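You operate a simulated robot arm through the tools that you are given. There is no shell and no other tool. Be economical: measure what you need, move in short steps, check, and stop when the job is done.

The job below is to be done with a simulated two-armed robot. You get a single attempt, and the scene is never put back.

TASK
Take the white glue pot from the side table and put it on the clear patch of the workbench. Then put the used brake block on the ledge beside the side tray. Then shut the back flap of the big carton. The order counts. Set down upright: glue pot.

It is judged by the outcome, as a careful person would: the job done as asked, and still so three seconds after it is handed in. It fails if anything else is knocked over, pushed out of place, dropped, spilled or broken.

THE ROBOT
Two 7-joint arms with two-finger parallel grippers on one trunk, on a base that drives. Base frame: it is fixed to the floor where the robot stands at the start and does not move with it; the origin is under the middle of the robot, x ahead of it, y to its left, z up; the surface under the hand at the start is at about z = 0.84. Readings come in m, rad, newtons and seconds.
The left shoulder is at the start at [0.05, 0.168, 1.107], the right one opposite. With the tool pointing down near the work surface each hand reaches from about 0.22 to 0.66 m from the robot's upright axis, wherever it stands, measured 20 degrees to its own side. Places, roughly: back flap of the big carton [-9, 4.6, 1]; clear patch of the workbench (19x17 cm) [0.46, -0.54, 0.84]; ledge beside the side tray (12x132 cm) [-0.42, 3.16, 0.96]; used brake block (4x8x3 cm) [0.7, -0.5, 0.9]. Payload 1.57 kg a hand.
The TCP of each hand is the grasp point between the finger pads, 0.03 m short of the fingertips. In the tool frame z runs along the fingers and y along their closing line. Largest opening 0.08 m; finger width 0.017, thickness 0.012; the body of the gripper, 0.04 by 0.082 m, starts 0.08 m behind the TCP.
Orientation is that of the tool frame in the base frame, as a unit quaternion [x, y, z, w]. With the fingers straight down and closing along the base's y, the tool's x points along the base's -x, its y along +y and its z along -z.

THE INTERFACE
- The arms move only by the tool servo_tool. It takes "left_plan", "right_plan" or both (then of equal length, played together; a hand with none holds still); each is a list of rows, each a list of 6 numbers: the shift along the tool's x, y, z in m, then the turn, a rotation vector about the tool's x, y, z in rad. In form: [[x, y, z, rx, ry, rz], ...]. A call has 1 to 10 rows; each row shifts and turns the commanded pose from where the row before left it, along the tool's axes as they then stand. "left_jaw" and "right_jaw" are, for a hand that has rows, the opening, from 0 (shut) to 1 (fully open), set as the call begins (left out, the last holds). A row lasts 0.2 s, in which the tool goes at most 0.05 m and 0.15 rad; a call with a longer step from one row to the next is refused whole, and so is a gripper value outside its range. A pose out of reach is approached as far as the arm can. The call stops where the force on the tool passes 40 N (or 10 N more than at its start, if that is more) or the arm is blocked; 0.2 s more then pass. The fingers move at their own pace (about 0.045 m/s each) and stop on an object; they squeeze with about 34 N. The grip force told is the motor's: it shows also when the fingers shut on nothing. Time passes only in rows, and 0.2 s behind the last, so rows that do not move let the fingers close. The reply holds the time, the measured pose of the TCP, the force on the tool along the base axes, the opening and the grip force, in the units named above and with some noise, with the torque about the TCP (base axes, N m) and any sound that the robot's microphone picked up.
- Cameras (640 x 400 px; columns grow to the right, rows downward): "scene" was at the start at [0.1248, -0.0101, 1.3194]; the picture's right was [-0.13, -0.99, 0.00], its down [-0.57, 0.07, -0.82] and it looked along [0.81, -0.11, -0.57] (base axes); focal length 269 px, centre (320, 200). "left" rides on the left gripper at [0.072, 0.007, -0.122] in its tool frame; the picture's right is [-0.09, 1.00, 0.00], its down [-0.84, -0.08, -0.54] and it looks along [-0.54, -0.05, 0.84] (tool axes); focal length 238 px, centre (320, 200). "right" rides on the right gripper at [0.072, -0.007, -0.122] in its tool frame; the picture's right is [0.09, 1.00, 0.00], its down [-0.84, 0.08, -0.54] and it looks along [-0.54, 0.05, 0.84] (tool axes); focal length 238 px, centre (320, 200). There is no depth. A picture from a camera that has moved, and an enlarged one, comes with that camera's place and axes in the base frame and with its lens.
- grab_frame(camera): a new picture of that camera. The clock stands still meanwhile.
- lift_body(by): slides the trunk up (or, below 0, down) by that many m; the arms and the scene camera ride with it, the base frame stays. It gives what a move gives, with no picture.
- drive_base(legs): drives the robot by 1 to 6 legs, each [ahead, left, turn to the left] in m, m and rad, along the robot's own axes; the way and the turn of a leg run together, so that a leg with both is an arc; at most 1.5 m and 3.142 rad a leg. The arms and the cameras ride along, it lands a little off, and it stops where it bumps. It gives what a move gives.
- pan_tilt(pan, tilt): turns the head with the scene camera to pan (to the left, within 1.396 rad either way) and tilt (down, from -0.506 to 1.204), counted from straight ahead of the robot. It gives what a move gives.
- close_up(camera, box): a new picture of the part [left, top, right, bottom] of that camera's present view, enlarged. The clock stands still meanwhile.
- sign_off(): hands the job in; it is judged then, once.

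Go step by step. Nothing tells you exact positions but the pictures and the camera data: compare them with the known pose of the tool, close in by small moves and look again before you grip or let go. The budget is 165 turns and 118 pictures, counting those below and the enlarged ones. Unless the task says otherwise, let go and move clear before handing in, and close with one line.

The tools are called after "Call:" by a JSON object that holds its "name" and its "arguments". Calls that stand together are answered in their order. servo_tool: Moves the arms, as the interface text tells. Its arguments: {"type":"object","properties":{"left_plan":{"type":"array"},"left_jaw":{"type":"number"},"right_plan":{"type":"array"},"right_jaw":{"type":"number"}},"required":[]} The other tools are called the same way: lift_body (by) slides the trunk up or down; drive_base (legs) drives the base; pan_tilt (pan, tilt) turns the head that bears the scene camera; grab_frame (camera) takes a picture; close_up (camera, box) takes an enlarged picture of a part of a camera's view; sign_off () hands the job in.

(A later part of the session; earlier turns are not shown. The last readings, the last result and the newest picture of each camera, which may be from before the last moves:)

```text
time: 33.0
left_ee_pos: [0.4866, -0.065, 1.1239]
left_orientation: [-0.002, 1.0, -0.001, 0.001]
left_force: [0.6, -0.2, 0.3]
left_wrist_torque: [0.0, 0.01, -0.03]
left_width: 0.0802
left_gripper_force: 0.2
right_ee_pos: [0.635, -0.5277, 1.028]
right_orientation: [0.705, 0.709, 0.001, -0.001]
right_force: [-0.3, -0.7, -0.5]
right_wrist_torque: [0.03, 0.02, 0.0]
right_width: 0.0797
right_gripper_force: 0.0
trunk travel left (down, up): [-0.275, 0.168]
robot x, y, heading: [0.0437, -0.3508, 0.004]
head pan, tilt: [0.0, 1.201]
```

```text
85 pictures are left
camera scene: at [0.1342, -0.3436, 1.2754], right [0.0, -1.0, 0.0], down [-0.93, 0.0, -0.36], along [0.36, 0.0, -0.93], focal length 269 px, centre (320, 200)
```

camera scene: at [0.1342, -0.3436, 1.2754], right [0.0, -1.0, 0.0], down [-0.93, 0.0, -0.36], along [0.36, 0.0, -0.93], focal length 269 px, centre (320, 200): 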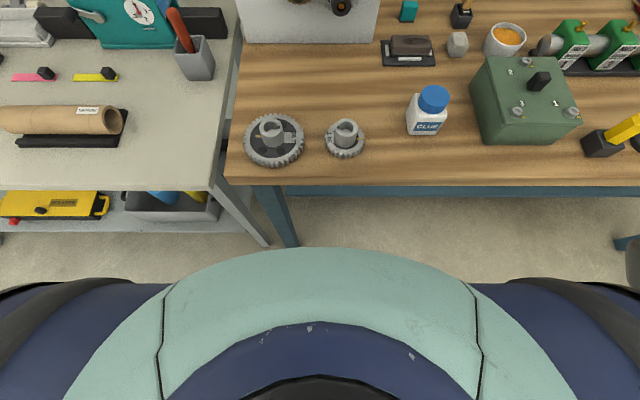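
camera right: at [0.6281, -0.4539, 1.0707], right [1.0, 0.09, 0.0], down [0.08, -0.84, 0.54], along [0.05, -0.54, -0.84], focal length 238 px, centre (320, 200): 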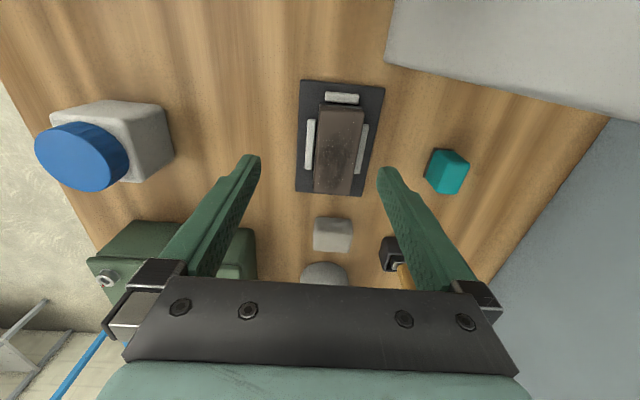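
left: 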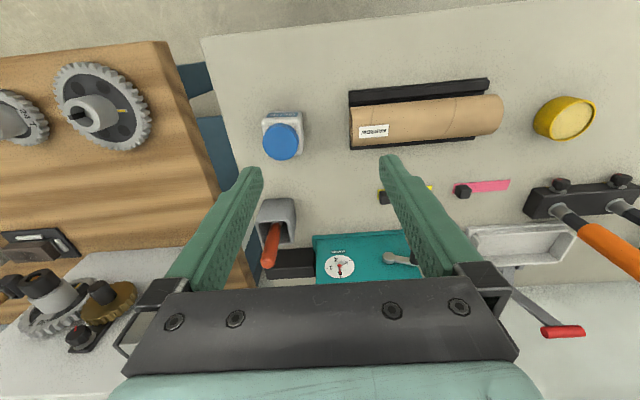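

Call:
{"name": "drive_base", "arguments": {"legs": [[0.03, 0, 0]]}}

Call:
{"name": "pan_tilt", "arguments": {"pan": -0.2, "tilt": 0.65}}

Call:
{"name": "grab_frame", "arguments": {"camera": "right"}}

```text
time: 33.8
left_ee_pos: [0.5155, -0.0645, 1.1239]
left_orientation: [-0.003, 1.0, 0.001, 0.0]
left_force: [0.1, 0.5, 0.3]
left_wrist_torque: [-0.06, 0.02, -0.03]
left_width: 0.08
left_gripper_force: 0.1
right_ee_pos: [0.6641, -0.5272, 1.0288]
right_orientation: [0.706, 0.708, 0.0, -0.001]
right_force: [0.2, 0.3, 0.1]
right_wrist_torque: [0.03, 0.06, 0.0]
right_width: 0.08
right_gripper_force: 0.0
trunk travel left (down, up): [-0.275, 0.168]
robot x, y, heading: [0.0747, -0.3426, 0.002]
head pan, tilt: [0.0, 1.201]
```

```text
time: 34.8
left_ee_pos: [0.5142, -0.064, 1.124]
left_orientation: [-0.003, 1.0, 0.0, 0.001]
left_force: [-0.7, 0.5, 0.9]
left_wrist_torque: [-0.01, 0.01, -0.01]
left_width: 0.0798
left_gripper_force: 0.1
right_ee_pos: [0.6633, -0.5271, 1.0268]
right_orientation: [0.706, 0.708, 0.001, -0.001]
right_force: [-0.3, 0.1, 0.3]
right_wrist_torque: [0.0, 0.0, 0.0]
right_width: 0.08
right_gripper_force: 0.1
trunk travel left (down, up): [-0.275, 0.168]
robot x, y, heading: [0.0705, -0.3469, 0.005]
head pan, tilt: [-0.201, 0.649]
```

```text
84 pictures are left
camera right: at [0.6574, -0.4555, 1.1494], right [1.0, 0.1, 0.0], down [0.08, -0.84, 0.54], along [0.05, -0.54, -0.84], focal length 238 px, centre (320, 200)
```

right: 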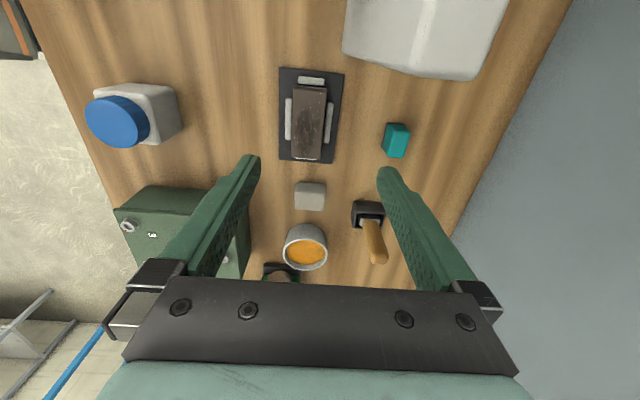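

Call:
{"name": "servo_tool", "arguments": {"right_plan": [[0.0, -0.0135, 0.02, 0, 0, 0], [0, 0, 0.04, 0, 0, 0], [0, 0, 0.04, 0, 0, 0], [0, 0, 0, 0, 0, 0]]}}

Call:
{"name": "grab_frame", "arguments": {"camera": "right"}}

Call:
{"name": "grab_frame", "arguments": {"camera": "scene"}}

```text
time: 35.8
left_ee_pos: [0.5155, -0.0635, 1.1243]
left_orientation: [-0.002, 1.0, 0.0, 0.0]
left_force: [-0.8, 0.7, -0.6]
left_wrist_torque: [0.01, 0.0, 0.01]
left_width: 0.0797
left_gripper_force: 0.0
right_ee_pos: [0.6523, -0.5258, 0.9254]
right_orientation: [0.706, 0.708, 0.001, -0.001]
right_force: [0.4, -0.1, -0.5]
right_wrist_torque: [0.0, 0.01, -0.02]
right_width: 0.0801
right_gripper_force: 0.1
trunk travel left (down, up): [-0.275, 0.168]
robot x, y, heading: [0.0724, -0.3476, 0.001]
head pan, tilt: [-0.201, 0.649]
```

```text
83 pictures are left
camera right: at [0.6459, -0.4544, 1.0476], right [1.0, 0.1, 0.0], down [0.08, -0.84, 0.54], along [0.05, -0.54, -0.84], focal length 238 px, centre (320, 200)
```

right: 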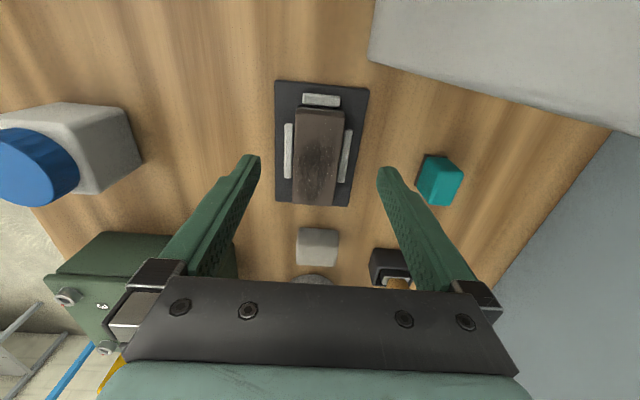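

```text
82 pictures are left
camera scene: at [0.1924, -0.3606, 1.3157], right [-0.2, -0.98, 0.0], down [-0.59, 0.12, -0.8], along [0.78, -0.16, -0.6], focal length 269 px, centre (320, 200)
```

scene: 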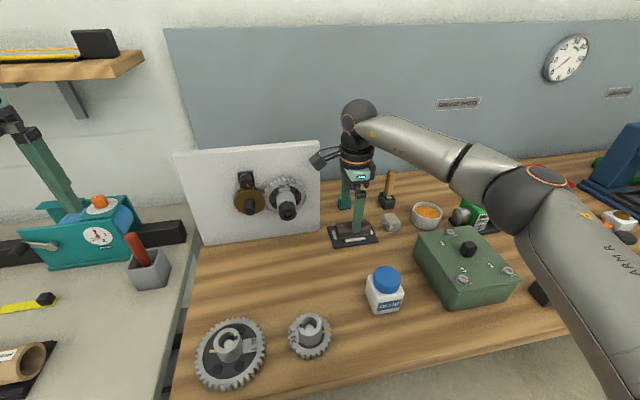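

Aligned within a few mm. I'll lower until the fingertips are at about 0.866 and check them against the rails.

Call:
{"name": "servo_tool", "arguments": {"right_plan": [[0, 0, 0.02, 0, 0, 0], [0, 0, 0.009, 0, 0, 0], [0, 0, 0, 0, 0, 0]]}}

Call:
{"name": "close_up", "arguments": {"camera": "scene", "box": [310, 180, 410, 260]}}

Call:
{"name": "close_up", "arguments": {"camera": "right", "box": [200, 60, 440, 240]}}

```text
time: 36.6
left_ee_pos: [0.5144, -0.065, 1.1244]
left_orientation: [-0.002, 1.0, 0.0, 0.0]
left_force: [0.7, 0.3, 0.2]
left_wrist_torque: [0.05, -0.03, 0.0]
left_width: 0.0801
left_gripper_force: 0.0
right_ee_pos: [0.6509, -0.5276, 0.8983]
right_orientation: [0.705, 0.709, 0.001, -0.001]
right_force: [-0.2, 0.2, 0.1]
right_wrist_torque: [0.02, 0.0, 0.01]
right_width: 0.0799
right_gripper_force: 0.1
trunk travel left (down, up): [-0.275, 0.168]
robot x, y, heading: [0.0696, -0.3473, 0.005]
head pan, tilt: [-0.201, 0.649]
```

```text
5.00 times, centred on (360, 220) of scene
camera zoom: at [0.1925, -0.3607, 1.3157], right [-0.2, -0.98, 0.0], down [-0.59, 0.12, -0.8], along [0.78, -0.16, -0.6], focal length 1345 px, centre (120, 100)
```

zoom: 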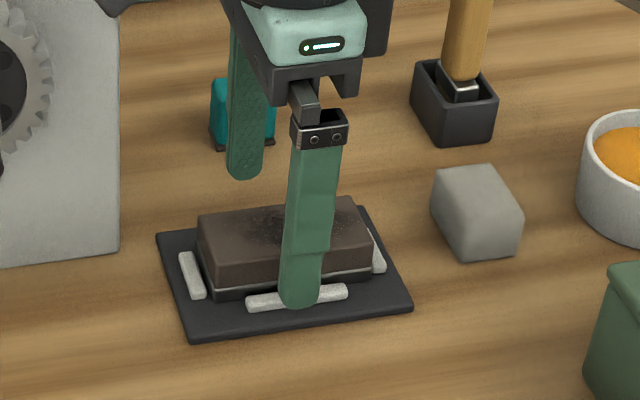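

```text
2.22 times, centred on (320, 150) of right
camera zoom: at [0.6449, -0.4551, 1.0199], right [1.0, 0.1, 0.0], down [0.08, -0.84, 0.54], along [0.05, -0.54, -0.84], focal length 530 px, centre (320, 311)
```

zoom: 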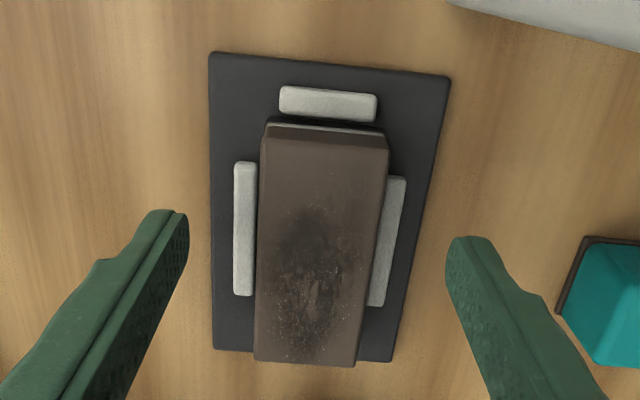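

The fingers straddle the block clear of the rails. I'll go 4 mm lower and then close.

Call:
{"name": "servo_tool", "arguments": {"right_plan": [[0, 0, 0.004, 0, 0, 0], [0, 0, 0, 0, 0, 0]]}}

Call:
{"name": "servo_tool", "arguments": {"right_plan": [[0, 0, 0, 0, 0, 0], [0, 0, 0, 0, 0, 0], [0, 0, 0, 0, 0, 0], [0, 0, 0, 0, 0, 0], [0, 0, 0, 0, 0, 0]], "right_jaw": 0}}

Call:
{"name": "close_up", "arguments": {"camera": "scene", "box": [310, 180, 410, 260]}}

Call:
{"name": "close_up", "arguments": {"camera": "right", "box": [200, 60, 440, 240]}}

```text
time: 37.2
left_ee_pos: [0.5155, -0.0643, 1.1232]
left_orientation: [-0.004, 1.0, 0.0, 0.0]
left_force: [0.1, 0.1, 0.4]
left_wrist_torque: [-0.02, -0.01, -0.01]
left_width: 0.0799
left_gripper_force: 0.1
right_ee_pos: [0.6511, -0.5269, 0.8945]
right_orientation: [0.706, 0.708, 0.0, 0.0]
right_force: [0.6, 0.1, 0.6]
right_wrist_torque: [-0.03, 0.0, -0.01]
right_width: 0.0801
right_gripper_force: 0.0
trunk travel left (down, up): [-0.275, 0.168]
robot x, y, heading: [0.0719, -0.3418, 0.005]
head pan, tilt: [-0.201, 0.649]
```

```text
time: 38.4
left_ee_pos: [0.5158, -0.0639, 1.1237]
left_orientation: [-0.002, 1.0, 0.0, 0.0]
left_force: [-0.9, -0.1, -0.5]
left_wrist_torque: [0.0, -0.01, 0.01]
left_width: 0.08
left_gripper_force: 0.0
right_ee_pos: [0.6511, -0.5274, 0.8949]
right_orientation: [0.706, 0.708, 0.0, -0.001]
right_force: [-1.7, -0.3, -0.2]
right_wrist_torque: [0.02, 0.13, -0.02]
right_width: 0.0375
right_gripper_force: 33.9
trunk travel left (down, up): [-0.275, 0.168]
robot x, y, heading: [0.0695, -0.3475, 0.007]
head pan, tilt: [-0.201, 0.649]
```

```text
5.00 times, centred on (360, 220) of scene
camera zoom: at [0.1923, -0.3607, 1.3157], right [-0.2, -0.98, 0.0], down [-0.59, 0.12, -0.8], along [0.78, -0.16, -0.6], focal length 1345 px, centre (120, 100)
```

zoom: 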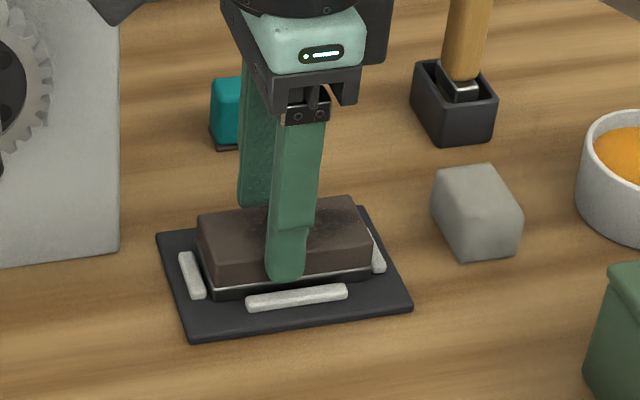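

```text
2.22 times, centred on (320, 150) of right
camera zoom: at [0.6444, -0.4551, 1.0162], right [1.0, 0.1, 0.0], down [0.08, -0.84, 0.54], along [0.05, -0.54, -0.84], focal length 530 px, centre (320, 311)
```

zoom: 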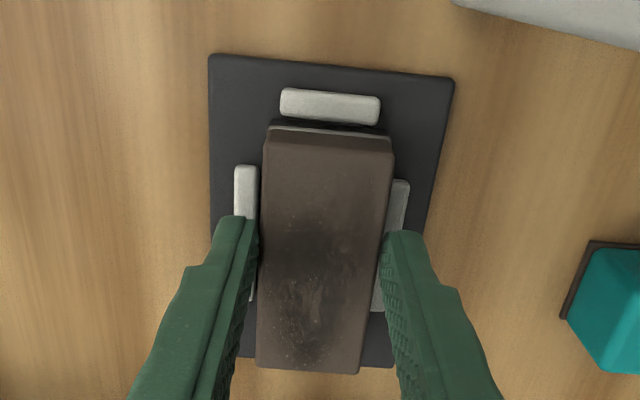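

The block is held at a width of 3.75 cm. I'll lift it slowly.

Call:
{"name": "servo_tool", "arguments": {"right_plan": [[0, 0, -0.01, 0, 0, 0], [0, 0, -0.015, 0, 0, 0], [0, 0, 0, 0, 0, 0]]}}

Call:
{"name": "close_up", "arguments": {"camera": "scene", "box": [310, 180, 410, 260]}}

```text
time: 39.2
left_ee_pos: [0.515, -0.0652, 1.1236]
left_orientation: [-0.002, 1.0, 0.001, -0.001]
left_force: [-0.6, 1.5, 0.5]
left_wrist_torque: [-0.01, -0.02, -0.03]
left_width: 0.08
left_gripper_force: 0.0
right_ee_pos: [0.6515, -0.5282, 0.9194]
right_orientation: [0.706, 0.709, 0.001, -0.001]
right_force: [-0.6, 0.4, -2.0]
right_wrist_torque: [0.02, -0.02, 0.02]
right_width: 0.0377
right_gripper_force: 34.1
trunk travel left (down, up): [-0.275, 0.168]
robot x, y, heading: [0.0694, -0.3427, 0.005]
head pan, tilt: [-0.201, 0.649]
```

```text
5.00 times, centred on (360, 220) of scene
camera zoom: at [0.1927, -0.3608, 1.3157], right [-0.2, -0.98, 0.0], down [-0.59, 0.12, -0.8], along [0.78, -0.16, -0.6], focal length 1345 px, centre (120, 100)
```

zoom: 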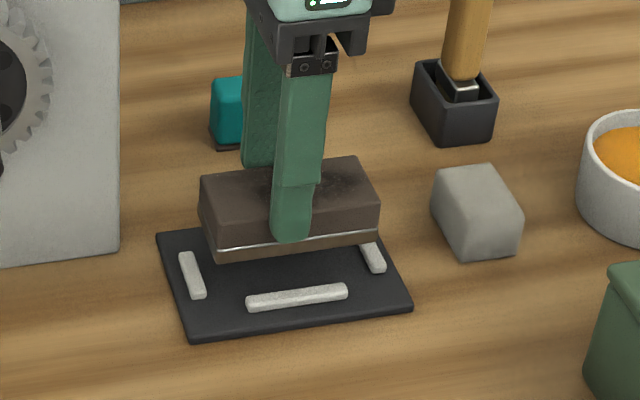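

The block is clear of its mat. I'll raise it, pull both hands in toward the robot for travel, and look around.

Call:
{"name": "servo_tool", "arguments": {"right_plan": [[0, 0, -0.04, 0, 0, 0], [0, 0, -0.04, 0, 0, 0], [0, 0, -0.04, 0, 0, 0], [0, 0, -0.04, 0, 0, 0], [0, -0.04, -0.02, 0, 0, 0], [0, -0.045, 0, 0, 0, 0], [0, -0.045, 0, 0, 0, 0], [0, -0.045, 0, 0, 0, 0], [0, -0.045, 0, 0, 0, 0], [0, -0.04, 0, 0, 0, 0]], "left_plan": [[0, 0, 0, 0, 0, 0], [0, 0, 0, 0, 0, 0], [0, 0, 0, 0, 0, 0], [0.04, 0, 0, 0, 0, 0], [0.04, 0, 0, 0, 0, 0], [0.04, 0, 0, 0, 0, 0], [0.03, 0, 0, 0, 0, 0], [0, 0, 0, 0, 0, 0], [0, 0, 0, 0, 0, 0], [0, 0, 0, 0, 0, 0]]}}

Call:
{"name": "drive_base", "arguments": {"legs": [[-0.4, 0, 0]]}}

Call:
{"name": "pan_tilt", "arguments": {"pan": 1.39, "tilt": 0.3}}

Call:
{"name": "grab_frame", "arguments": {"camera": "scene"}}

```text
time: 41.4
left_ee_pos: [0.3656, -0.0656, 1.1254]
left_orientation: [-0.002, 1.0, 0.0, -0.001]
left_force: [0.4, -0.1, -0.3]
left_wrist_torque: [-0.02, 0.0, 0.01]
left_width: 0.0802
left_gripper_force: 0.0
right_ee_pos: [0.3899, -0.5285, 1.1009]
right_orientation: [0.706, 0.708, 0.001, -0.001]
right_force: [-0.4, 0.1, -2.7]
right_wrist_torque: [0.01, 0.02, -0.04]
right_width: 0.0374
right_gripper_force: 34.0
trunk travel left (down, up): [-0.275, 0.168]
robot x, y, heading: [0.073, -0.3427, 0.003]
head pan, tilt: [-0.201, 0.649]
```

```text
time: 43.8
left_ee_pos: [-0.0288, -0.0663, 1.1267]
left_orientation: [-0.007, 1.0, 0.001, 0.0]
left_force: [-1.1, 0.1, -0.6]
left_wrist_torque: [-0.02, -0.01, 0.0]
left_width: 0.0798
left_gripper_force: 0.1
right_ee_pos: [-0.0, -0.5288, 1.1009]
right_orientation: [0.703, 0.711, 0.001, -0.001]
right_force: [-1.3, -0.1, -2.0]
right_wrist_torque: [0.04, -0.01, 0.02]
right_width: 0.0374
right_gripper_force: 34.2
trunk travel left (down, up): [-0.275, 0.168]
robot x, y, heading: [-0.3235, -0.3519, 0.009]
head pan, tilt: [-0.201, 0.649]
```

```text
time: 45.5
left_ee_pos: [-0.0278, -0.0649, 1.1256]
left_orientation: [-0.005, 1.0, 0.0, 0.0]
left_force: [0.4, -0.6, 1.0]
left_wrist_torque: [0.01, 0.0, 0.02]
left_width: 0.0798
left_gripper_force: 0.0
right_ee_pos: [0.0003, -0.5283, 1.1016]
right_orientation: [0.704, 0.711, 0.001, -0.002]
right_force: [-0.4, 0.2, -1.7]
right_wrist_torque: [0.03, 0.03, 0.02]
right_width: 0.0374
right_gripper_force: 34.2
trunk travel left (down, up): [-0.275, 0.168]
robot x, y, heading: [-0.3216, -0.3493, 0.014]
head pan, tilt: [1.389, 0.3]
```

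```text
76 pictures are left
camera scene: at [-0.2684, -0.2541, 1.3475], right [0.99, -0.17, 0.0], down [-0.05, -0.29, -0.96], along [0.16, 0.94, -0.3], focal length 269 px, centre (320, 200)
```

scene: 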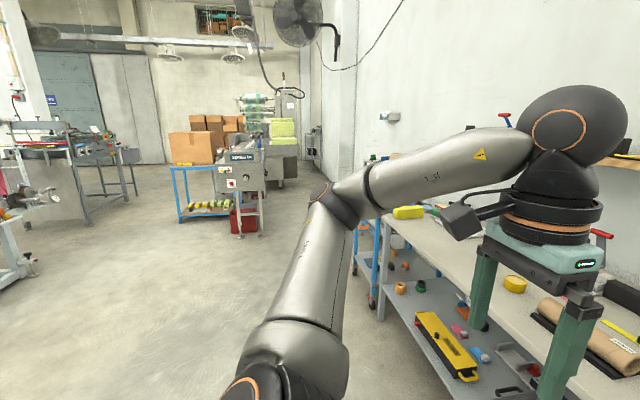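

The machine ahead at px (245,155) is where the ledge should be. Zooming in on it and on the surroundings.

Call:
{"name": "close_up", "arguments": {"camera": "scene", "box": [150, 80, 340, 250]}}

Call:
{"name": "close_up", "arguments": {"camera": "scene", "box": [0, 60, 190, 290]}}

```text
2.35 times, centred on (245, 165) of scene
camera zoom: at [-0.2684, -0.2541, 1.3475], right [0.99, -0.17, 0.0], down [-0.05, -0.29, -0.96], along [0.16, 0.94, -0.3], focal length 633 px, centre (496, 282)
```

zoom: 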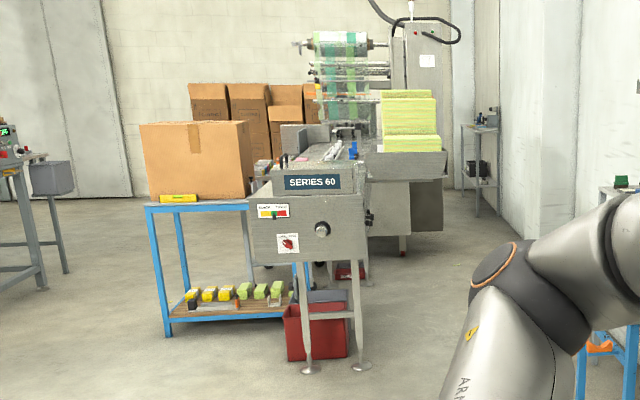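

```text
1.74 times, centred on (95, 175) of scene
camera zoom: at [-0.2684, -0.2541, 1.3475], right [0.99, -0.17, 0.0], down [-0.05, -0.29, -0.96], along [0.16, 0.94, -0.3], focal length 468 px, centre (711, 244)
```

zoom: 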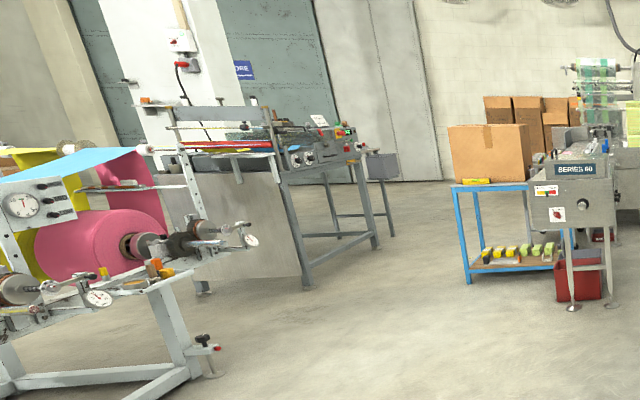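

The ledge seems to belong to the "SERIES 60" machine ahead along +y. I'll turn left and drive toward it, then look again.

Call:
{"name": "drive_base", "arguments": {"legs": [[-0.15, 0, 0], [0, 0, 1.56], [1.5, 0, 0]]}}

Call:
{"name": "pan_tilt", "arguments": {"pan": 0, "tilt": 0.35}}

Call:
{"name": "grab_frame", "arguments": {"camera": "scene"}}

```text
time: 57.7
left_ee_pos: [-0.8282, 1.4082, 1.125]
left_orientation: [0.725, -0.689, 0.0, 0.001]
left_force: [-0.2, -0.2, -0.3]
left_wrist_torque: [0.0, -0.01, 0.02]
left_width: 0.0798
left_gripper_force: 0.1
right_ee_pos: [-0.3659, 1.4549, 1.1]
right_orientation: [-0.025, 1.0, -0.001, -0.001]
right_force: [-0.7, 0.3, -2.1]
right_wrist_torque: [-0.04, 0.04, -0.02]
right_width: 0.0375
right_gripper_force: 34.0
trunk travel left (down, up): [-0.275, 0.168]
robot x, y, heading: [-0.5355, 1.1257, 1.616]
head pan, tilt: [1.389, 0.3]
```

```text
time: 59.2
left_ee_pos: [-0.8287, 1.4082, 1.126]
left_orientation: [0.725, -0.689, 0.0, 0.0]
left_force: [1.0, -0.5, -0.2]
left_wrist_torque: [0.0, 0.01, 0.02]
left_width: 0.08
left_gripper_force: 0.0
right_ee_pos: [-0.3671, 1.4554, 1.0995]
right_orientation: [-0.024, 1.0, 0.0, -0.001]
right_force: [-0.6, -0.3, -2.9]
right_wrist_torque: [0.01, 0.02, 0.0]
right_width: 0.0377
right_gripper_force: 34.0
trunk travel left (down, up): [-0.275, 0.168]
robot x, y, heading: [-0.5362, 1.1233, 1.617]
head pan, tilt: [0.0, 0.351]
```

```text
73 pictures are left
camera scene: at [-0.5437, 1.2601, 1.3427], right [1.0, 0.05, 0.0], down [0.02, -0.34, -0.94], along [-0.05, 0.94, -0.34], focal length 269 px, centre (320, 200)
```

scene: 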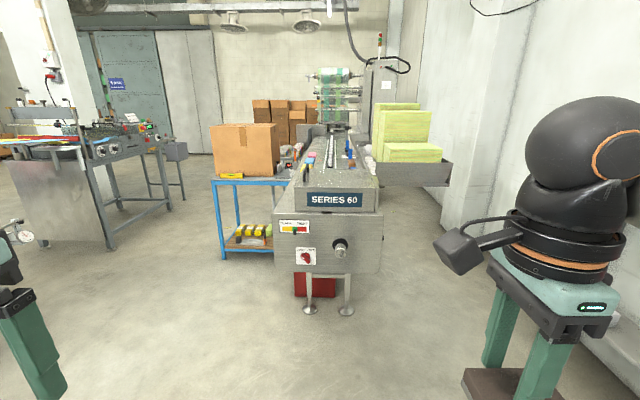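

Call:
{"name": "close_up", "arguments": {"camera": "scene", "box": [260, 110, 460, 230]}}

```text
3.20 times, centred on (360, 170) of scene
camera zoom: at [-0.5437, 1.2601, 1.3427], right [1.0, 0.05, 0.0], down [0.02, -0.34, -0.94], along [-0.05, 0.94, -0.34], focal length 861 px, centre (192, 296)
```

zoom: 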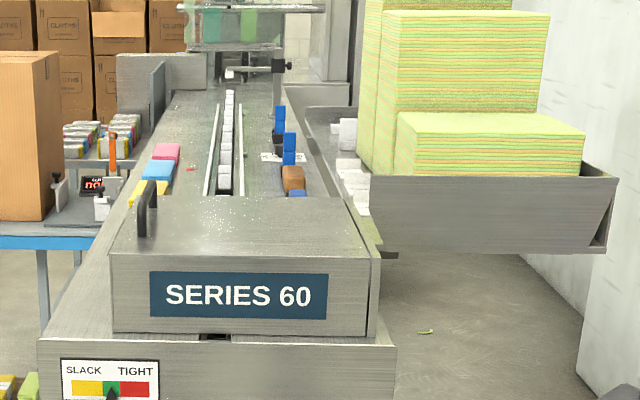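

The ledge looks like the deck strip on the machine's right side, next to the tray with the green stack. I'll move closer, raise the trunk for a better view, and check the free space on the right.

Call:
{"name": "drive_base", "arguments": {"legs": [[0.55, 0, -0.046]]}}

Call:
{"name": "lift_body", "arguments": {"by": 0.15}}

Call:
{"name": "pan_tilt", "arguments": {"pan": -0.3, "tilt": 0.5}}

Call:
{"name": "grab_frame", "arguments": {"camera": "scene"}}

Call:
{"name": "pan_tilt", "arguments": {"pan": -1.1, "tilt": 0.6}}

Call:
{"name": "grab_frame", "arguments": {"camera": "scene"}}

```text
time: 62.4
left_ee_pos: [-0.8321, 1.9665, 1.1259]
left_orientation: [0.71, -0.704, 0.0, 0.0]
left_force: [-0.3, -0.4, 0.0]
left_wrist_torque: [-0.01, -0.02, 0.02]
left_width: 0.0799
left_gripper_force: 0.0
right_ee_pos: [-0.3671, 1.9944, 1.1002]
right_orientation: [-0.003, 1.0, -0.001, -0.001]
right_force: [-0.4, 0.0, -1.8]
right_wrist_torque: [-0.02, 0.01, 0.0]
right_width: 0.0376
right_gripper_force: 33.7
trunk travel left (down, up): [-0.275, 0.168]
robot x, y, heading: [-0.5508, 1.6722, 1.575]
head pan, tilt: [0.0, 0.351]
```

```text
time: 64.1
left_ee_pos: [-0.8322, 1.9667, 1.2764]
left_orientation: [0.711, -0.704, 0.0, 0.0]
left_force: [0.2, -0.4, 0.4]
left_wrist_torque: [0.01, -0.03, 0.01]
left_width: 0.08
left_gripper_force: 0.1
right_ee_pos: [-0.3681, 1.9952, 1.2498]
right_orientation: [-0.003, 1.0, 0.0, -0.001]
right_force: [0.6, -0.3, -2.4]
right_wrist_torque: [0.02, -0.01, -0.01]
right_width: 0.0374
right_gripper_force: 33.8
trunk travel left (down, up): [-0.425, 0.018]
robot x, y, heading: [-0.5504, 1.6709, 1.58]
head pan, tilt: [0.0, 0.351]
```

```text
time: 64.9
left_ee_pos: [-0.8313, 1.9672, 1.2755]
left_orientation: [0.71, -0.704, 0.0, -0.001]
left_force: [-0.4, -0.4, -1.0]
left_wrist_torque: [0.0, 0.01, 0.01]
left_width: 0.0801
left_gripper_force: 0.0
right_ee_pos: [-0.3681, 1.9951, 1.2511]
right_orientation: [-0.003, 1.0, 0.0, -0.001]
right_force: [1.0, -0.2, -2.0]
right_wrist_torque: [-0.03, 0.03, 0.01]
right_width: 0.0377
right_gripper_force: 34.3
trunk travel left (down, up): [-0.425, 0.018]
robot x, y, heading: [-0.5487, 1.6724, 1.58]
head pan, tilt: [-0.3, 0.499]
```

```text
71 pictures are left
camera scene: at [-0.5263, 1.8011, 1.4791], right [0.96, -0.29, 0.0], down [-0.14, -0.46, -0.88], along [0.25, 0.84, -0.48], focal length 269 px, centre (320, 200)
```

scene: 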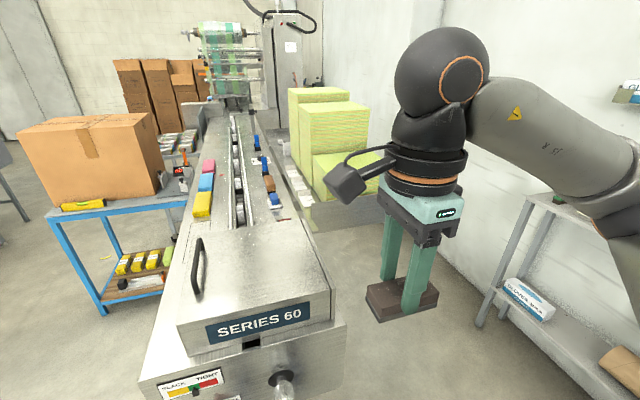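

```text
time: 66.1
left_ee_pos: [-0.8312, 1.9666, 1.2752]
left_orientation: [0.709, -0.705, -0.001, 0.0]
left_force: [0.5, 0.0, -0.2]
left_wrist_torque: [0.01, 0.0, -0.01]
left_width: 0.0799
left_gripper_force: 0.1
right_ee_pos: [-0.3675, 1.9949, 1.2505]
right_orientation: [-0.003, 1.0, 0.0, -0.001]
right_force: [0.5, -0.6, -2.1]
right_wrist_torque: [0.01, 0.05, 0.02]
right_width: 0.0373
right_gripper_force: 34.0
trunk travel left (down, up): [-0.425, 0.018]
robot x, y, heading: [-0.549, 1.675, 1.58]
head pan, tilt: [-1.1, 0.6]
```

```text
70 pictures are left
camera scene: at [-0.4741, 1.7547, 1.47], right [0.46, -0.89, 0.0], down [-0.5, -0.26, -0.83], along [0.73, 0.38, -0.56], focal length 269 px, centre (320, 200)
```

scene: 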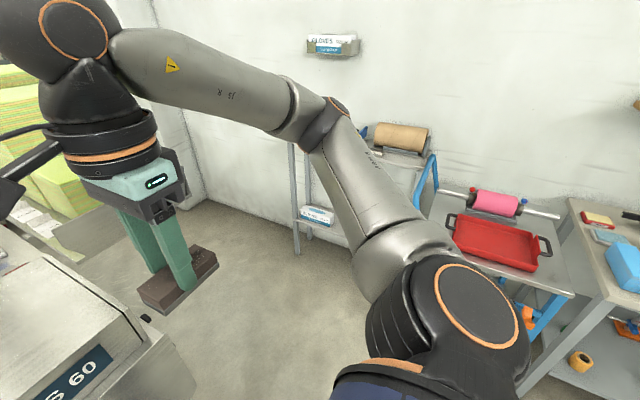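

Call:
{"name": "pan_tilt", "arguments": {"pan": -0.1, "tilt": 0.5}}

Call:
{"name": "close_up", "arguments": {"camera": "scene", "box": [240, 80, 400, 260]}}

```text
time: 67.3
left_ee_pos: [-0.8311, 1.9672, 1.2748]
left_orientation: [0.71, -0.704, 0.001, -0.001]
left_force: [-0.2, -0.8, 0.2]
left_wrist_torque: [0.01, -0.01, -0.01]
left_width: 0.0799
left_gripper_force: 0.0
right_ee_pos: [-0.3684, 1.9948, 1.251]
right_orientation: [-0.003, 1.0, 0.0, -0.001]
right_force: [-0.2, 0.6, -3.2]
right_wrist_torque: [0.01, 0.03, -0.01]
right_width: 0.0374
right_gripper_force: 34.4
trunk travel left (down, up): [-0.425, 0.018]
robot x, y, heading: [-0.5508, 1.673, 1.578]
head pan, tilt: [-0.099, 0.499]
```

```text
2.22 times, centred on (320, 170) of scene
camera zoom: at [-0.5441, 1.8046, 1.4791], right [1.0, -0.09, 0.0], down [-0.04, -0.48, -0.88], along [0.08, 0.87, -0.48], focal length 598 px, centre (320, 267)
```

zoom: 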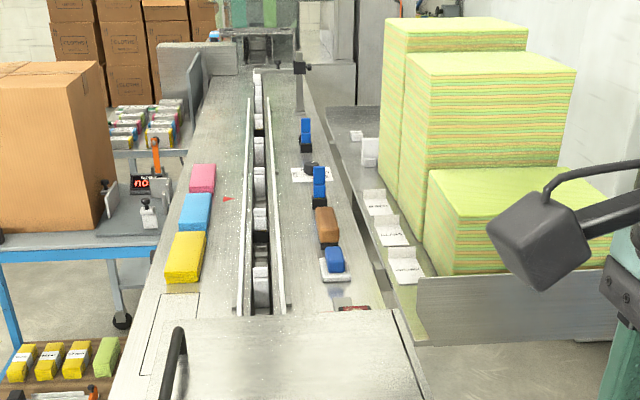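

The ledge is the 12 cm deck strip to the right of the conveyor. It already carries a row of small items, so I need to find a gap. I'll enter the aisle on the machine's right and face it diagonally.

Call:
{"name": "drive_base", "arguments": {"legs": [[0, -0.58, 0], [0.45, 0, 0]]}}

Call:
{"name": "drive_base", "arguments": {"legs": [[0, 0, 1.1]]}}

Call:
{"name": "pan_tilt", "arguments": {"pan": -0.4, "tilt": 0.6}}

Call:
{"name": "grab_frame", "arguments": {"camera": "scene"}}

```text
time: 75.2
left_ee_pos: [-0.2561, 2.4212, 1.276]
left_orientation: [0.711, -0.703, 0.0, 0.0]
left_force: [1.0, 0.5, -0.7]
left_wrist_torque: [-0.01, 0.03, 0.01]
left_width: 0.08
left_gripper_force: 0.3
right_ee_pos: [0.2063, 2.4507, 1.2503]
right_orientation: [-0.005, 1.0, 0.0, -0.001]
right_force: [-0.3, 0.4, -2.6]
right_wrist_torque: [0.01, 0.01, -0.02]
right_width: 0.0377
right_gripper_force: 34.3
trunk travel left (down, up): [-0.425, 0.018]
robot x, y, heading: [0.0257, 2.1276, 1.579]
head pan, tilt: [-0.099, 0.499]
```

```text
time: 78.4
left_ee_pos: [-0.364, 2.0111, 1.2752]
left_orientation: [0.973, -0.23, 0.0, 0.0]
left_force: [-0.4, 1.0, -0.1]
left_wrist_torque: [-0.06, 0.01, -0.01]
left_width: 0.0797
left_gripper_force: 0.1
right_ee_pos: [-0.1772, 2.4365, 1.2508]
right_orientation: [-0.525, 0.851, -0.001, -0.001]
right_force: [0.2, -0.1, -2.8]
right_wrist_torque: [0.02, 0.04, -0.01]
right_width: 0.0374
right_gripper_force: 34.3
trunk travel left (down, up): [-0.425, 0.018]
robot x, y, heading: [0.0263, 2.1291, 2.677]
head pan, tilt: [-0.099, 0.499]
```

```text
time: 79.2
left_ee_pos: [-0.3638, 2.0114, 1.2754]
left_orientation: [0.973, -0.23, 0.0, 0.0]
left_force: [0.1, 0.5, 0.2]
left_wrist_torque: [0.01, 0.02, 0.01]
left_width: 0.0801
left_gripper_force: 0.1
right_ee_pos: [-0.1783, 2.4345, 1.2514]
right_orientation: [-0.526, 0.851, -0.001, -0.001]
right_force: [0.5, 0.9, -2.5]
right_wrist_torque: [-0.03, 0.02, 0.0]
right_width: 0.0378
right_gripper_force: 34.1
trunk travel left (down, up): [-0.425, 0.018]
robot x, y, heading: [0.0285, 2.1277, 2.678]
head pan, tilt: [-0.4, 0.6]
```

```text
68 pictures are left
camera scene: at [-0.0701, 2.2142, 1.47], right [0.76, 0.65, 0.0], down [0.37, -0.43, -0.83], along [-0.54, 0.63, -0.56], focal length 269 px, centre (320, 200)
```

scene: 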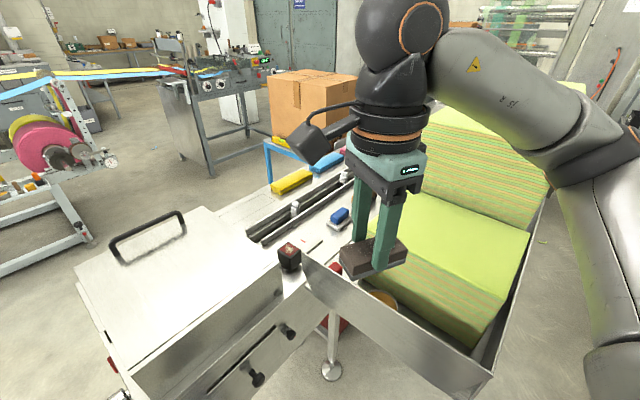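

Call:
{"name": "close_up", "arguments": {"camera": "scene", "box": [240, 160, 420, 310]}}

Call:
{"name": "grab_frame", "arguments": {"camera": "right"}}

```text
2.67 times, centred on (330, 235) of scene
camera zoom: at [-0.0701, 2.2142, 1.47], right [0.76, 0.65, 0.0], down [0.37, -0.43, -0.83], along [-0.54, 0.63, -0.56], focal length 717 px, centre (293, 107)
```

zoom: 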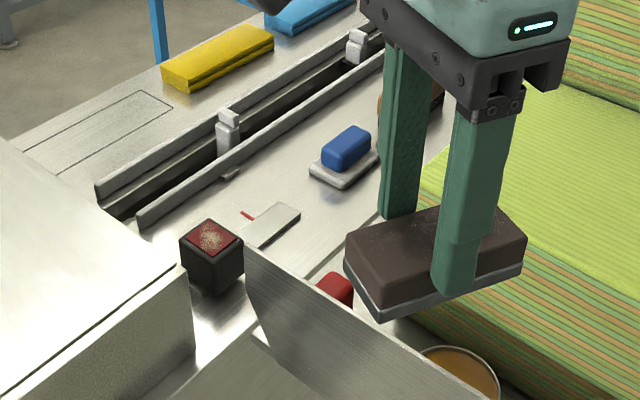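

```text
66 pictures are left
camera right: at [-0.2044, 2.3687, 1.3723], right [-0.93, 0.36, 0.0], down [0.31, 0.78, 0.54], along [0.2, 0.5, -0.84], focal length 238 px, centre (320, 200)
```

right: 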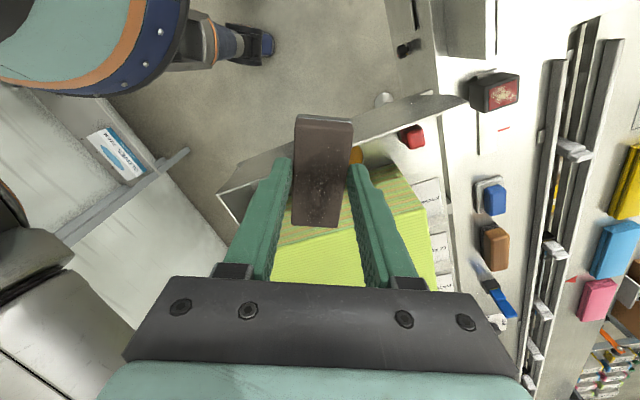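

Call:
{"name": "close_up", "arguments": {"camera": "right", "box": [400, 50, 580, 290]}}

Call:
{"name": "close_up", "arguments": {"camera": "scene", "box": [280, 200, 360, 280]}}

```text
1.67 times, centred on (490, 170) of right
camera zoom: at [-0.2044, 2.3687, 1.3723], right [-0.93, 0.36, 0.0], down [0.31, 0.78, 0.54], along [0.2, 0.5, -0.84], focal length 397 px, centre (37, 250)
```

zoom: 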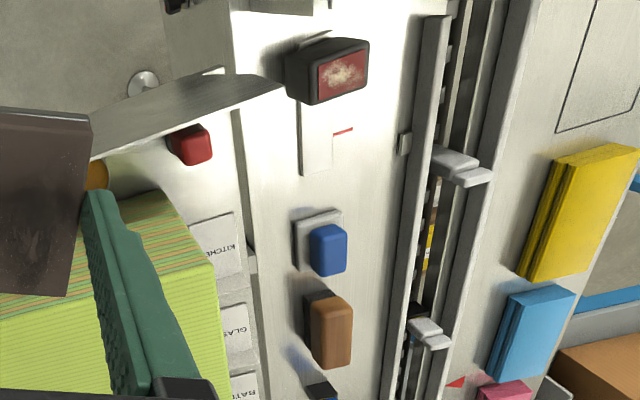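

```text
5.00 times, centred on (320, 240) of scene
camera zoom: at [-0.0701, 2.2142, 1.47], right [0.76, 0.65, 0.0], down [0.37, -0.43, -0.83], along [-0.54, 0.63, -0.56], focal length 1345 px, centre (320, 0)
```

zoom: 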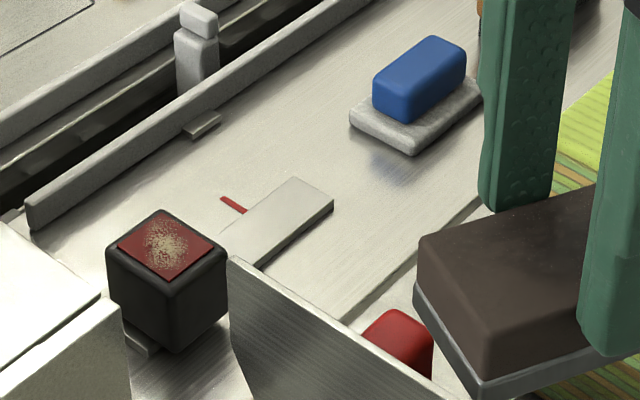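

The deck strip holds a stop cube on a thin plate (y≈2.50–2.65), then a blue pad at y≈2.70. A free spot about 6 cm wide lies on the aisle side beside the plate, near [-0.383, 2.63]. I'll move 8 cm closer and turn the hand so the block lies along y.

Call:
{"name": "drive_base", "arguments": {"legs": [[0.08, 0, 0]]}}

Call:
{"name": "servo_tool", "arguments": {"right_plan": [[0, 0, 0, 0, 0, -0.12], [0, 0, 0, 0, 0, -0.12], [0, 0, 0, 0, 0, -0.12], [0, 0, 0, 0, 0, -0.103], [0, 0, 0, 0, 0, 0]]}}

Call:
{"name": "grab_frame", "arguments": {"camera": "right"}}

Call:
{"name": "grab_frame", "arguments": {"camera": "scene"}}

```text
time: 80.2
left_ee_pos: [-0.4364, 2.0462, 1.2751]
left_orientation: [0.973, -0.231, 0.0, 0.0]
left_force: [-1.1, -0.5, -0.3]
left_wrist_torque: [0.02, -0.01, -0.01]
left_width: 0.08
left_gripper_force: 0.1
right_ee_pos: [-0.25, 2.4723, 1.2514]
right_orientation: [-0.524, 0.852, -0.001, 0.0]
right_force: [-0.7, -0.4, -2.5]
right_wrist_torque: [-0.05, -0.04, 0.01]
right_width: 0.0376
right_gripper_force: 33.2
trunk travel left (down, up): [-0.425, 0.018]
robot x, y, heading: [-0.045, 2.1621, 2.673]
head pan, tilt: [-0.4, 0.6]
```

```text
time: 81.5
left_ee_pos: [-0.4354, 2.0465, 1.2754]
left_orientation: [0.973, -0.23, -0.001, 0.0]
left_force: [0.3, -0.3, -0.3]
left_wrist_torque: [-0.02, 0.0, 0.0]
left_width: 0.0801
left_gripper_force: 0.0
right_ee_pos: [-0.2498, 2.4717, 1.2507]
right_orientation: [0.708, -0.706, 0.001, 0.001]
right_force: [0.0, -0.2, -3.1]
right_wrist_torque: [-0.01, -0.02, -0.01]
right_width: 0.0373
right_gripper_force: 34.1
trunk travel left (down, up): [-0.425, 0.018]
robot x, y, heading: [-0.0445, 2.1621, 2.677]
head pan, tilt: [-0.4, 0.6]
```

```text
63 pictures are left
camera right: at [-0.2425, 2.4, 1.3723], right [-1.0, -0.09, 0.0], down [-0.08, 0.84, 0.54], along [-0.05, 0.54, -0.84], focal length 238 px, centre (320, 200)
```

right: 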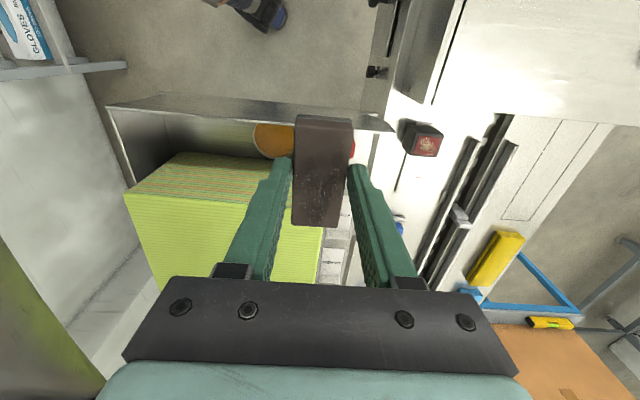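

```text
62 pictures are left
camera scene: at [-0.141, 2.25, 1.47], right [0.76, 0.65, 0.0], down [0.37, -0.43, -0.82], along [-0.53, 0.63, -0.57], focal length 269 px, centre (320, 200)
```

scene: 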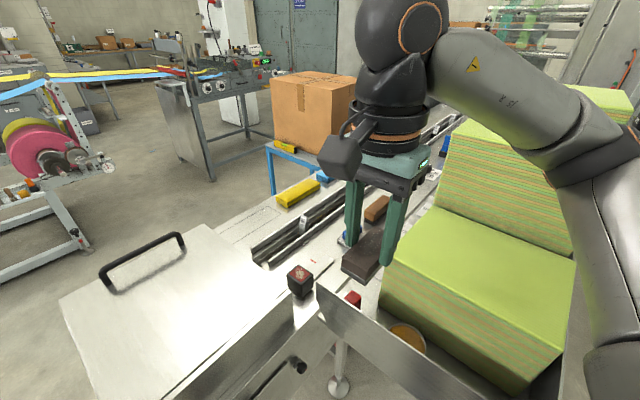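

Call:
{"name": "servo_tool", "arguments": {"right_plan": [[-0.03, 0.025, 0, 0, 0, 0], [-0.032, 0.027, 0, 0, 0, 0], [-0.032, 0.027, 0, 0, 0, 0], [-0.032, 0.027, 0, 0, 0, 0], [-0.032, 0.027, 0, 0, 0, 0], [0, 0, 0, 0, 0, 0]]}}

Call:
{"name": "grab_frame", "arguments": {"camera": "right"}}

Call:
{"name": "grab_frame", "arguments": {"camera": "scene"}}

```text
time: 82.8
left_ee_pos: [-0.4352, 2.0471, 1.2762]
left_orientation: [0.973, -0.23, -0.001, 0.0]
left_force: [0.0, -0.3, 0.6]
left_wrist_torque: [-0.01, 0.0, 0.0]
left_width: 0.08
left_gripper_force: 0.0
right_ee_pos: [-0.3813, 2.6314, 1.2498]
right_orientation: [-0.707, 0.707, 0.001, 0.0]
right_force: [0.2, 0.7, -2.2]
right_wrist_torque: [-0.04, 0.02, 0.01]
right_width: 0.0377
right_gripper_force: 33.9
trunk travel left (down, up): [-0.425, 0.018]
robot x, y, heading: [-0.041, 2.1648, 2.68]
head pan, tilt: [-0.4, 0.6]
```

```text
61 pictures are left
camera right: at [-0.3739, 2.5589, 1.3715], right [-1.0, -0.09, 0.0], down [-0.08, 0.84, 0.54], along [-0.05, 0.54, -0.84], focal length 238 px, centre (320, 200)
```

right: 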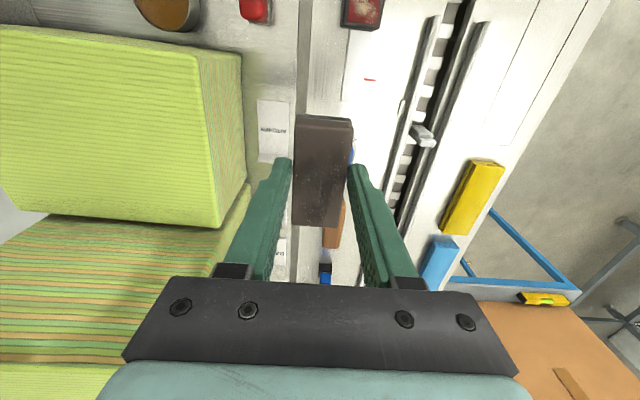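

```text
60 pictures are left
camera scene: at [-0.1405, 2.25, 1.47], right [0.76, 0.65, 0.0], down [0.37, -0.43, -0.83], along [-0.54, 0.63, -0.56], focal length 269 px, centre (320, 200)
```

scene: 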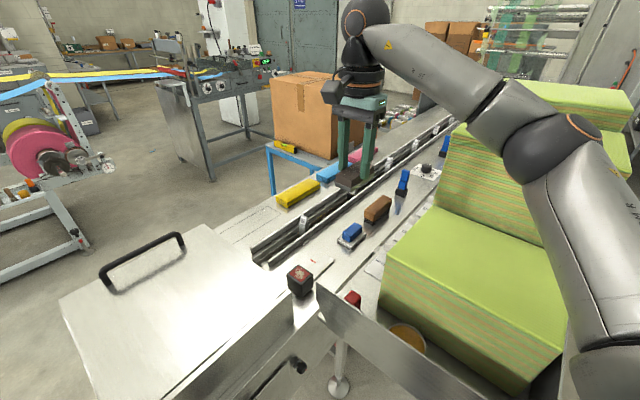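

Call:
{"name": "close_up", "arguments": {"camera": "scene", "box": [270, 130, 470, 310]}}

Call:
{"name": "close_up", "arguments": {"camera": "right", "box": [240, 0, 440, 130]}}

```text
2.22 times, centred on (370, 220) of scene
camera zoom: at [-0.1405, 2.25, 1.47], right [0.76, 0.65, 0.0], down [0.37, -0.43, -0.83], along [-0.54, 0.63, -0.56], focal length 598 px, centre (209, 156)
```

zoom: 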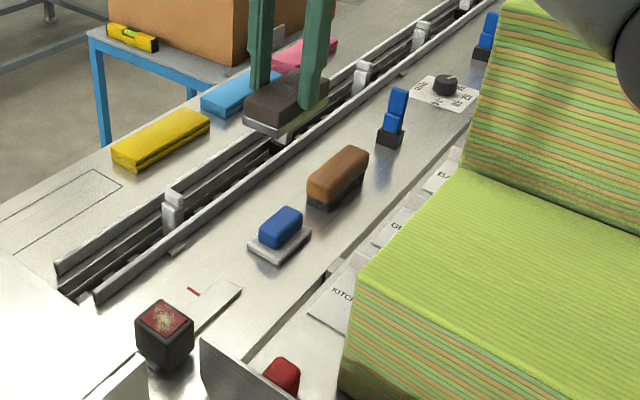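

```text
3.08 times, centred on (340, 65) of right
camera zoom: at [-0.3739, 2.5589, 1.3715], right [-1.0, -0.09, 0.0], down [-0.08, 0.84, 0.54], along [-0.05, 0.54, -0.84], focal length 733 px, centre (258, 615)
```

zoom: 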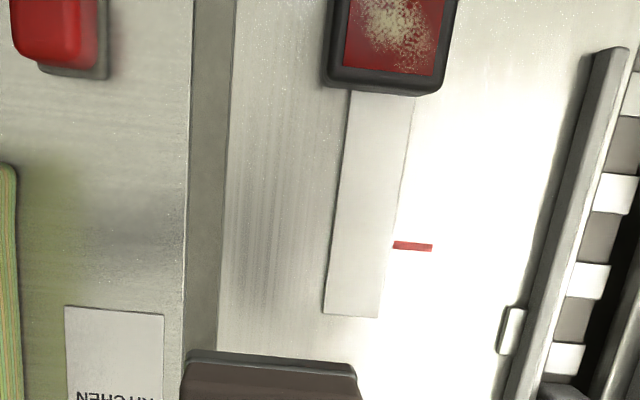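

Now it's clear: the plate ends at y≈2.635, the blue pad starts at y≈2.70, and the deck edge is at x≈-0.36. The block goes along y centred at about [-0.390, 2.65]. I'm going down to a hover there.

Call:
{"name": "servo_tool", "arguments": {"right_plan": [[-0.019, 0.0087, 0.02, 0, 0, 0], [0, 0, 0.04, 0, 0, 0], [0, 0, 0.04, 0, 0, 0], [0, 0, 0.04, 0, 0, 0], [0, 0, 0.03, 0, 0, 0], [0, 0, 0, 0, 0, 0]]}}

Call:
{"name": "grab_frame", "arguments": {"camera": "right"}}

Call:
{"name": "grab_frame", "arguments": {"camera": "scene"}}

```text
time: 84.2
left_ee_pos: [-0.4355, 2.0464, 1.2754]
left_orientation: [0.973, -0.23, 0.0, 0.0]
left_force: [-0.1, 0.3, 0.5]
left_wrist_torque: [0.0, 0.0, 0.02]
left_width: 0.0801
left_gripper_force: 0.0
right_ee_pos: [-0.3908, 2.6485, 1.0809]
right_orientation: [-0.707, 0.708, -0.001, -0.001]
right_force: [-0.7, -0.4, -2.1]
right_wrist_torque: [-0.04, -0.03, 0.05]
right_width: 0.0372
right_gripper_force: 33.6
trunk travel left (down, up): [-0.425, 0.018]
robot x, y, heading: [-0.0449, 2.1645, 2.677]
head pan, tilt: [-0.4, 0.6]
```

```text
57 pictures are left
camera right: at [-0.3838, 2.577, 1.2017], right [-1.0, -0.09, 0.0], down [-0.08, 0.84, 0.54], along [-0.05, 0.54, -0.84], focal length 238 px, centre (320, 200)
```

right: 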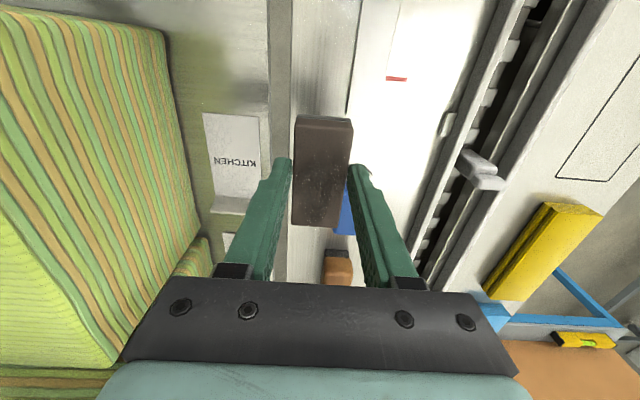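

```text
56 pictures are left
camera scene: at [-0.141, 2.25, 1.47], right [0.76, 0.65, 0.0], down [0.37, -0.43, -0.83], along [-0.53, 0.63, -0.56], focal length 269 px, centre (320, 200)
```

scene: 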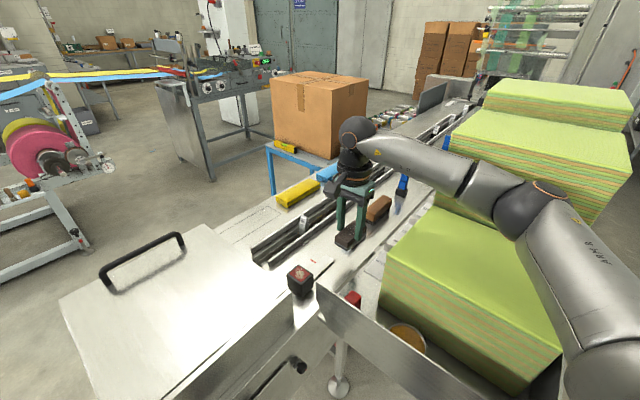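

Everything's clear so far, but the elbow hangs near the green stack. I'll lower in small steps and watch it.

Call:
{"name": "servo_tool", "arguments": {"right_plan": [[0, 0, 0.02, 0, 0, 0], [0, 0, 0.02, 0, 0, 0], [0, 0, 0, 0, 0, 0]]}}

Call:
{"name": "grab_frame", "arguments": {"camera": "scene"}}

Call:
{"name": "close_up", "arguments": {"camera": "right", "box": [230, 60, 430, 260]}}

```text
time: 85.0
left_ee_pos: [-0.4365, 2.0473, 1.2759]
left_orientation: [0.973, -0.23, 0.0, -0.001]
left_force: [-0.5, -0.5, 0.0]
left_wrist_torque: [0.0, 0.0, -0.01]
left_width: 0.08
left_gripper_force: 0.1
right_ee_pos: [-0.3904, 2.6488, 1.0394]
right_orientation: [-0.706, 0.708, -0.001, -0.001]
right_force: [0.1, 0.1, -2.8]
right_wrist_torque: [-0.01, -0.01, -0.01]
right_width: 0.0374
right_gripper_force: 34.2
trunk travel left (down, up): [-0.425, 0.018]
robot x, y, heading: [-0.0475, 2.1616, 2.676]
head pan, tilt: [-0.4, 0.6]
```

```text
55 pictures are left
camera scene: at [-0.141, 2.25, 1.47], right [0.76, 0.65, 0.0], down [0.37, -0.43, -0.82], along [-0.53, 0.63, -0.57], focal length 269 px, centre (320, 200)
```

scene: 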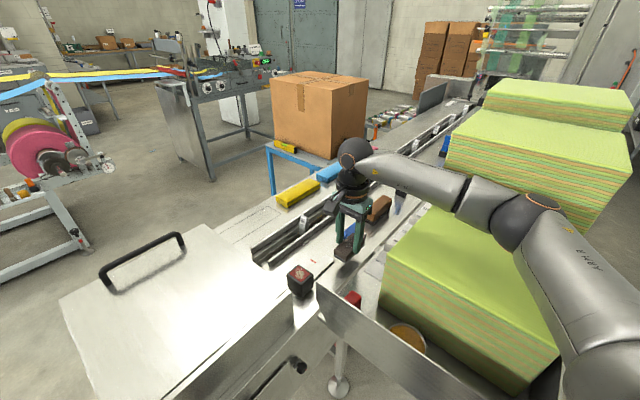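

```text
2.00 times, centred on (330, 160) of right
camera zoom: at [-0.3841, 2.5764, 1.1616], right [-1.0, -0.09, 0.0], down [-0.08, 0.84, 0.54], along [-0.05, 0.54, -0.84], focal length 477 px, centre (300, 280)
```

zoom: 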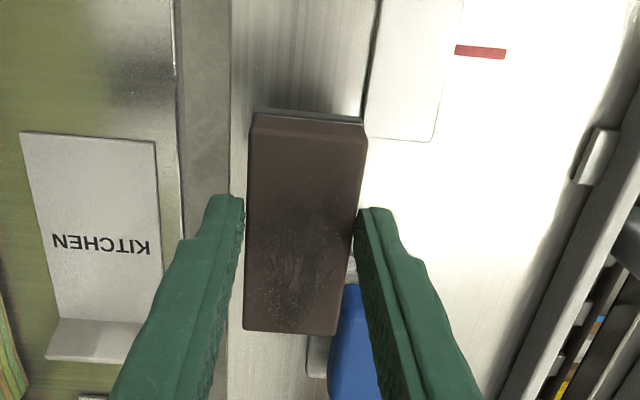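

Call:
{"name": "servo_tool", "arguments": {"right_plan": [[0.006, 0, 0.01, 0, 0, 0], [0, 0, 0.014, 0, 0, 0], [0, 0, 0, 0, 0, 0]]}}

Call:
{"name": "close_up", "arguments": {"camera": "scene", "box": [290, 180, 430, 300]}}

```text
time: 85.8
left_ee_pos: [-0.4339, 2.0453, 1.276]
left_orientation: [0.973, -0.23, -0.001, 0.0]
left_force: [-0.4, 0.3, -0.8]
left_wrist_torque: [-0.01, -0.01, 0.01]
left_width: 0.0798
left_gripper_force: 0.0
right_ee_pos: [-0.392, 2.6422, 1.0204]
right_orientation: [-0.706, 0.709, 0.003, -0.002]
right_force: [2.5, 0.9, 13.8]
right_wrist_torque: [0.82, 0.12, -0.11]
right_width: 0.0378
right_gripper_force: 33.7
trunk travel left (down, up): [-0.425, 0.018]
robot x, y, heading: [-0.0464, 2.167, 2.675]
head pan, tilt: [-0.4, 0.6]
```

```text
3.33 times, centred on (360, 240) of scene
camera zoom: at [-0.1395, 2.2485, 1.4705], right [0.76, 0.65, 0.0], down [0.37, -0.43, -0.83], along [-0.54, 0.63, -0.56], focal length 897 px, centre (187, 67)
```

zoom: 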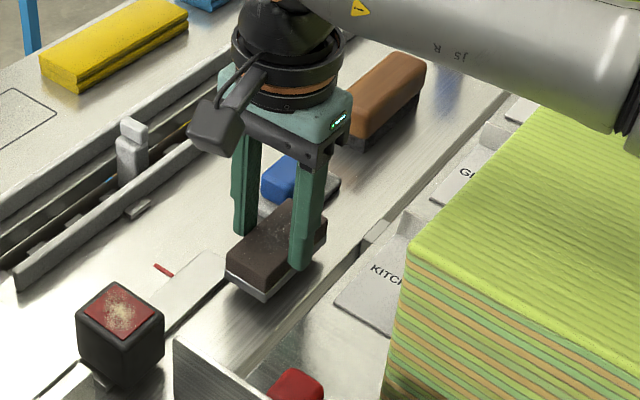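

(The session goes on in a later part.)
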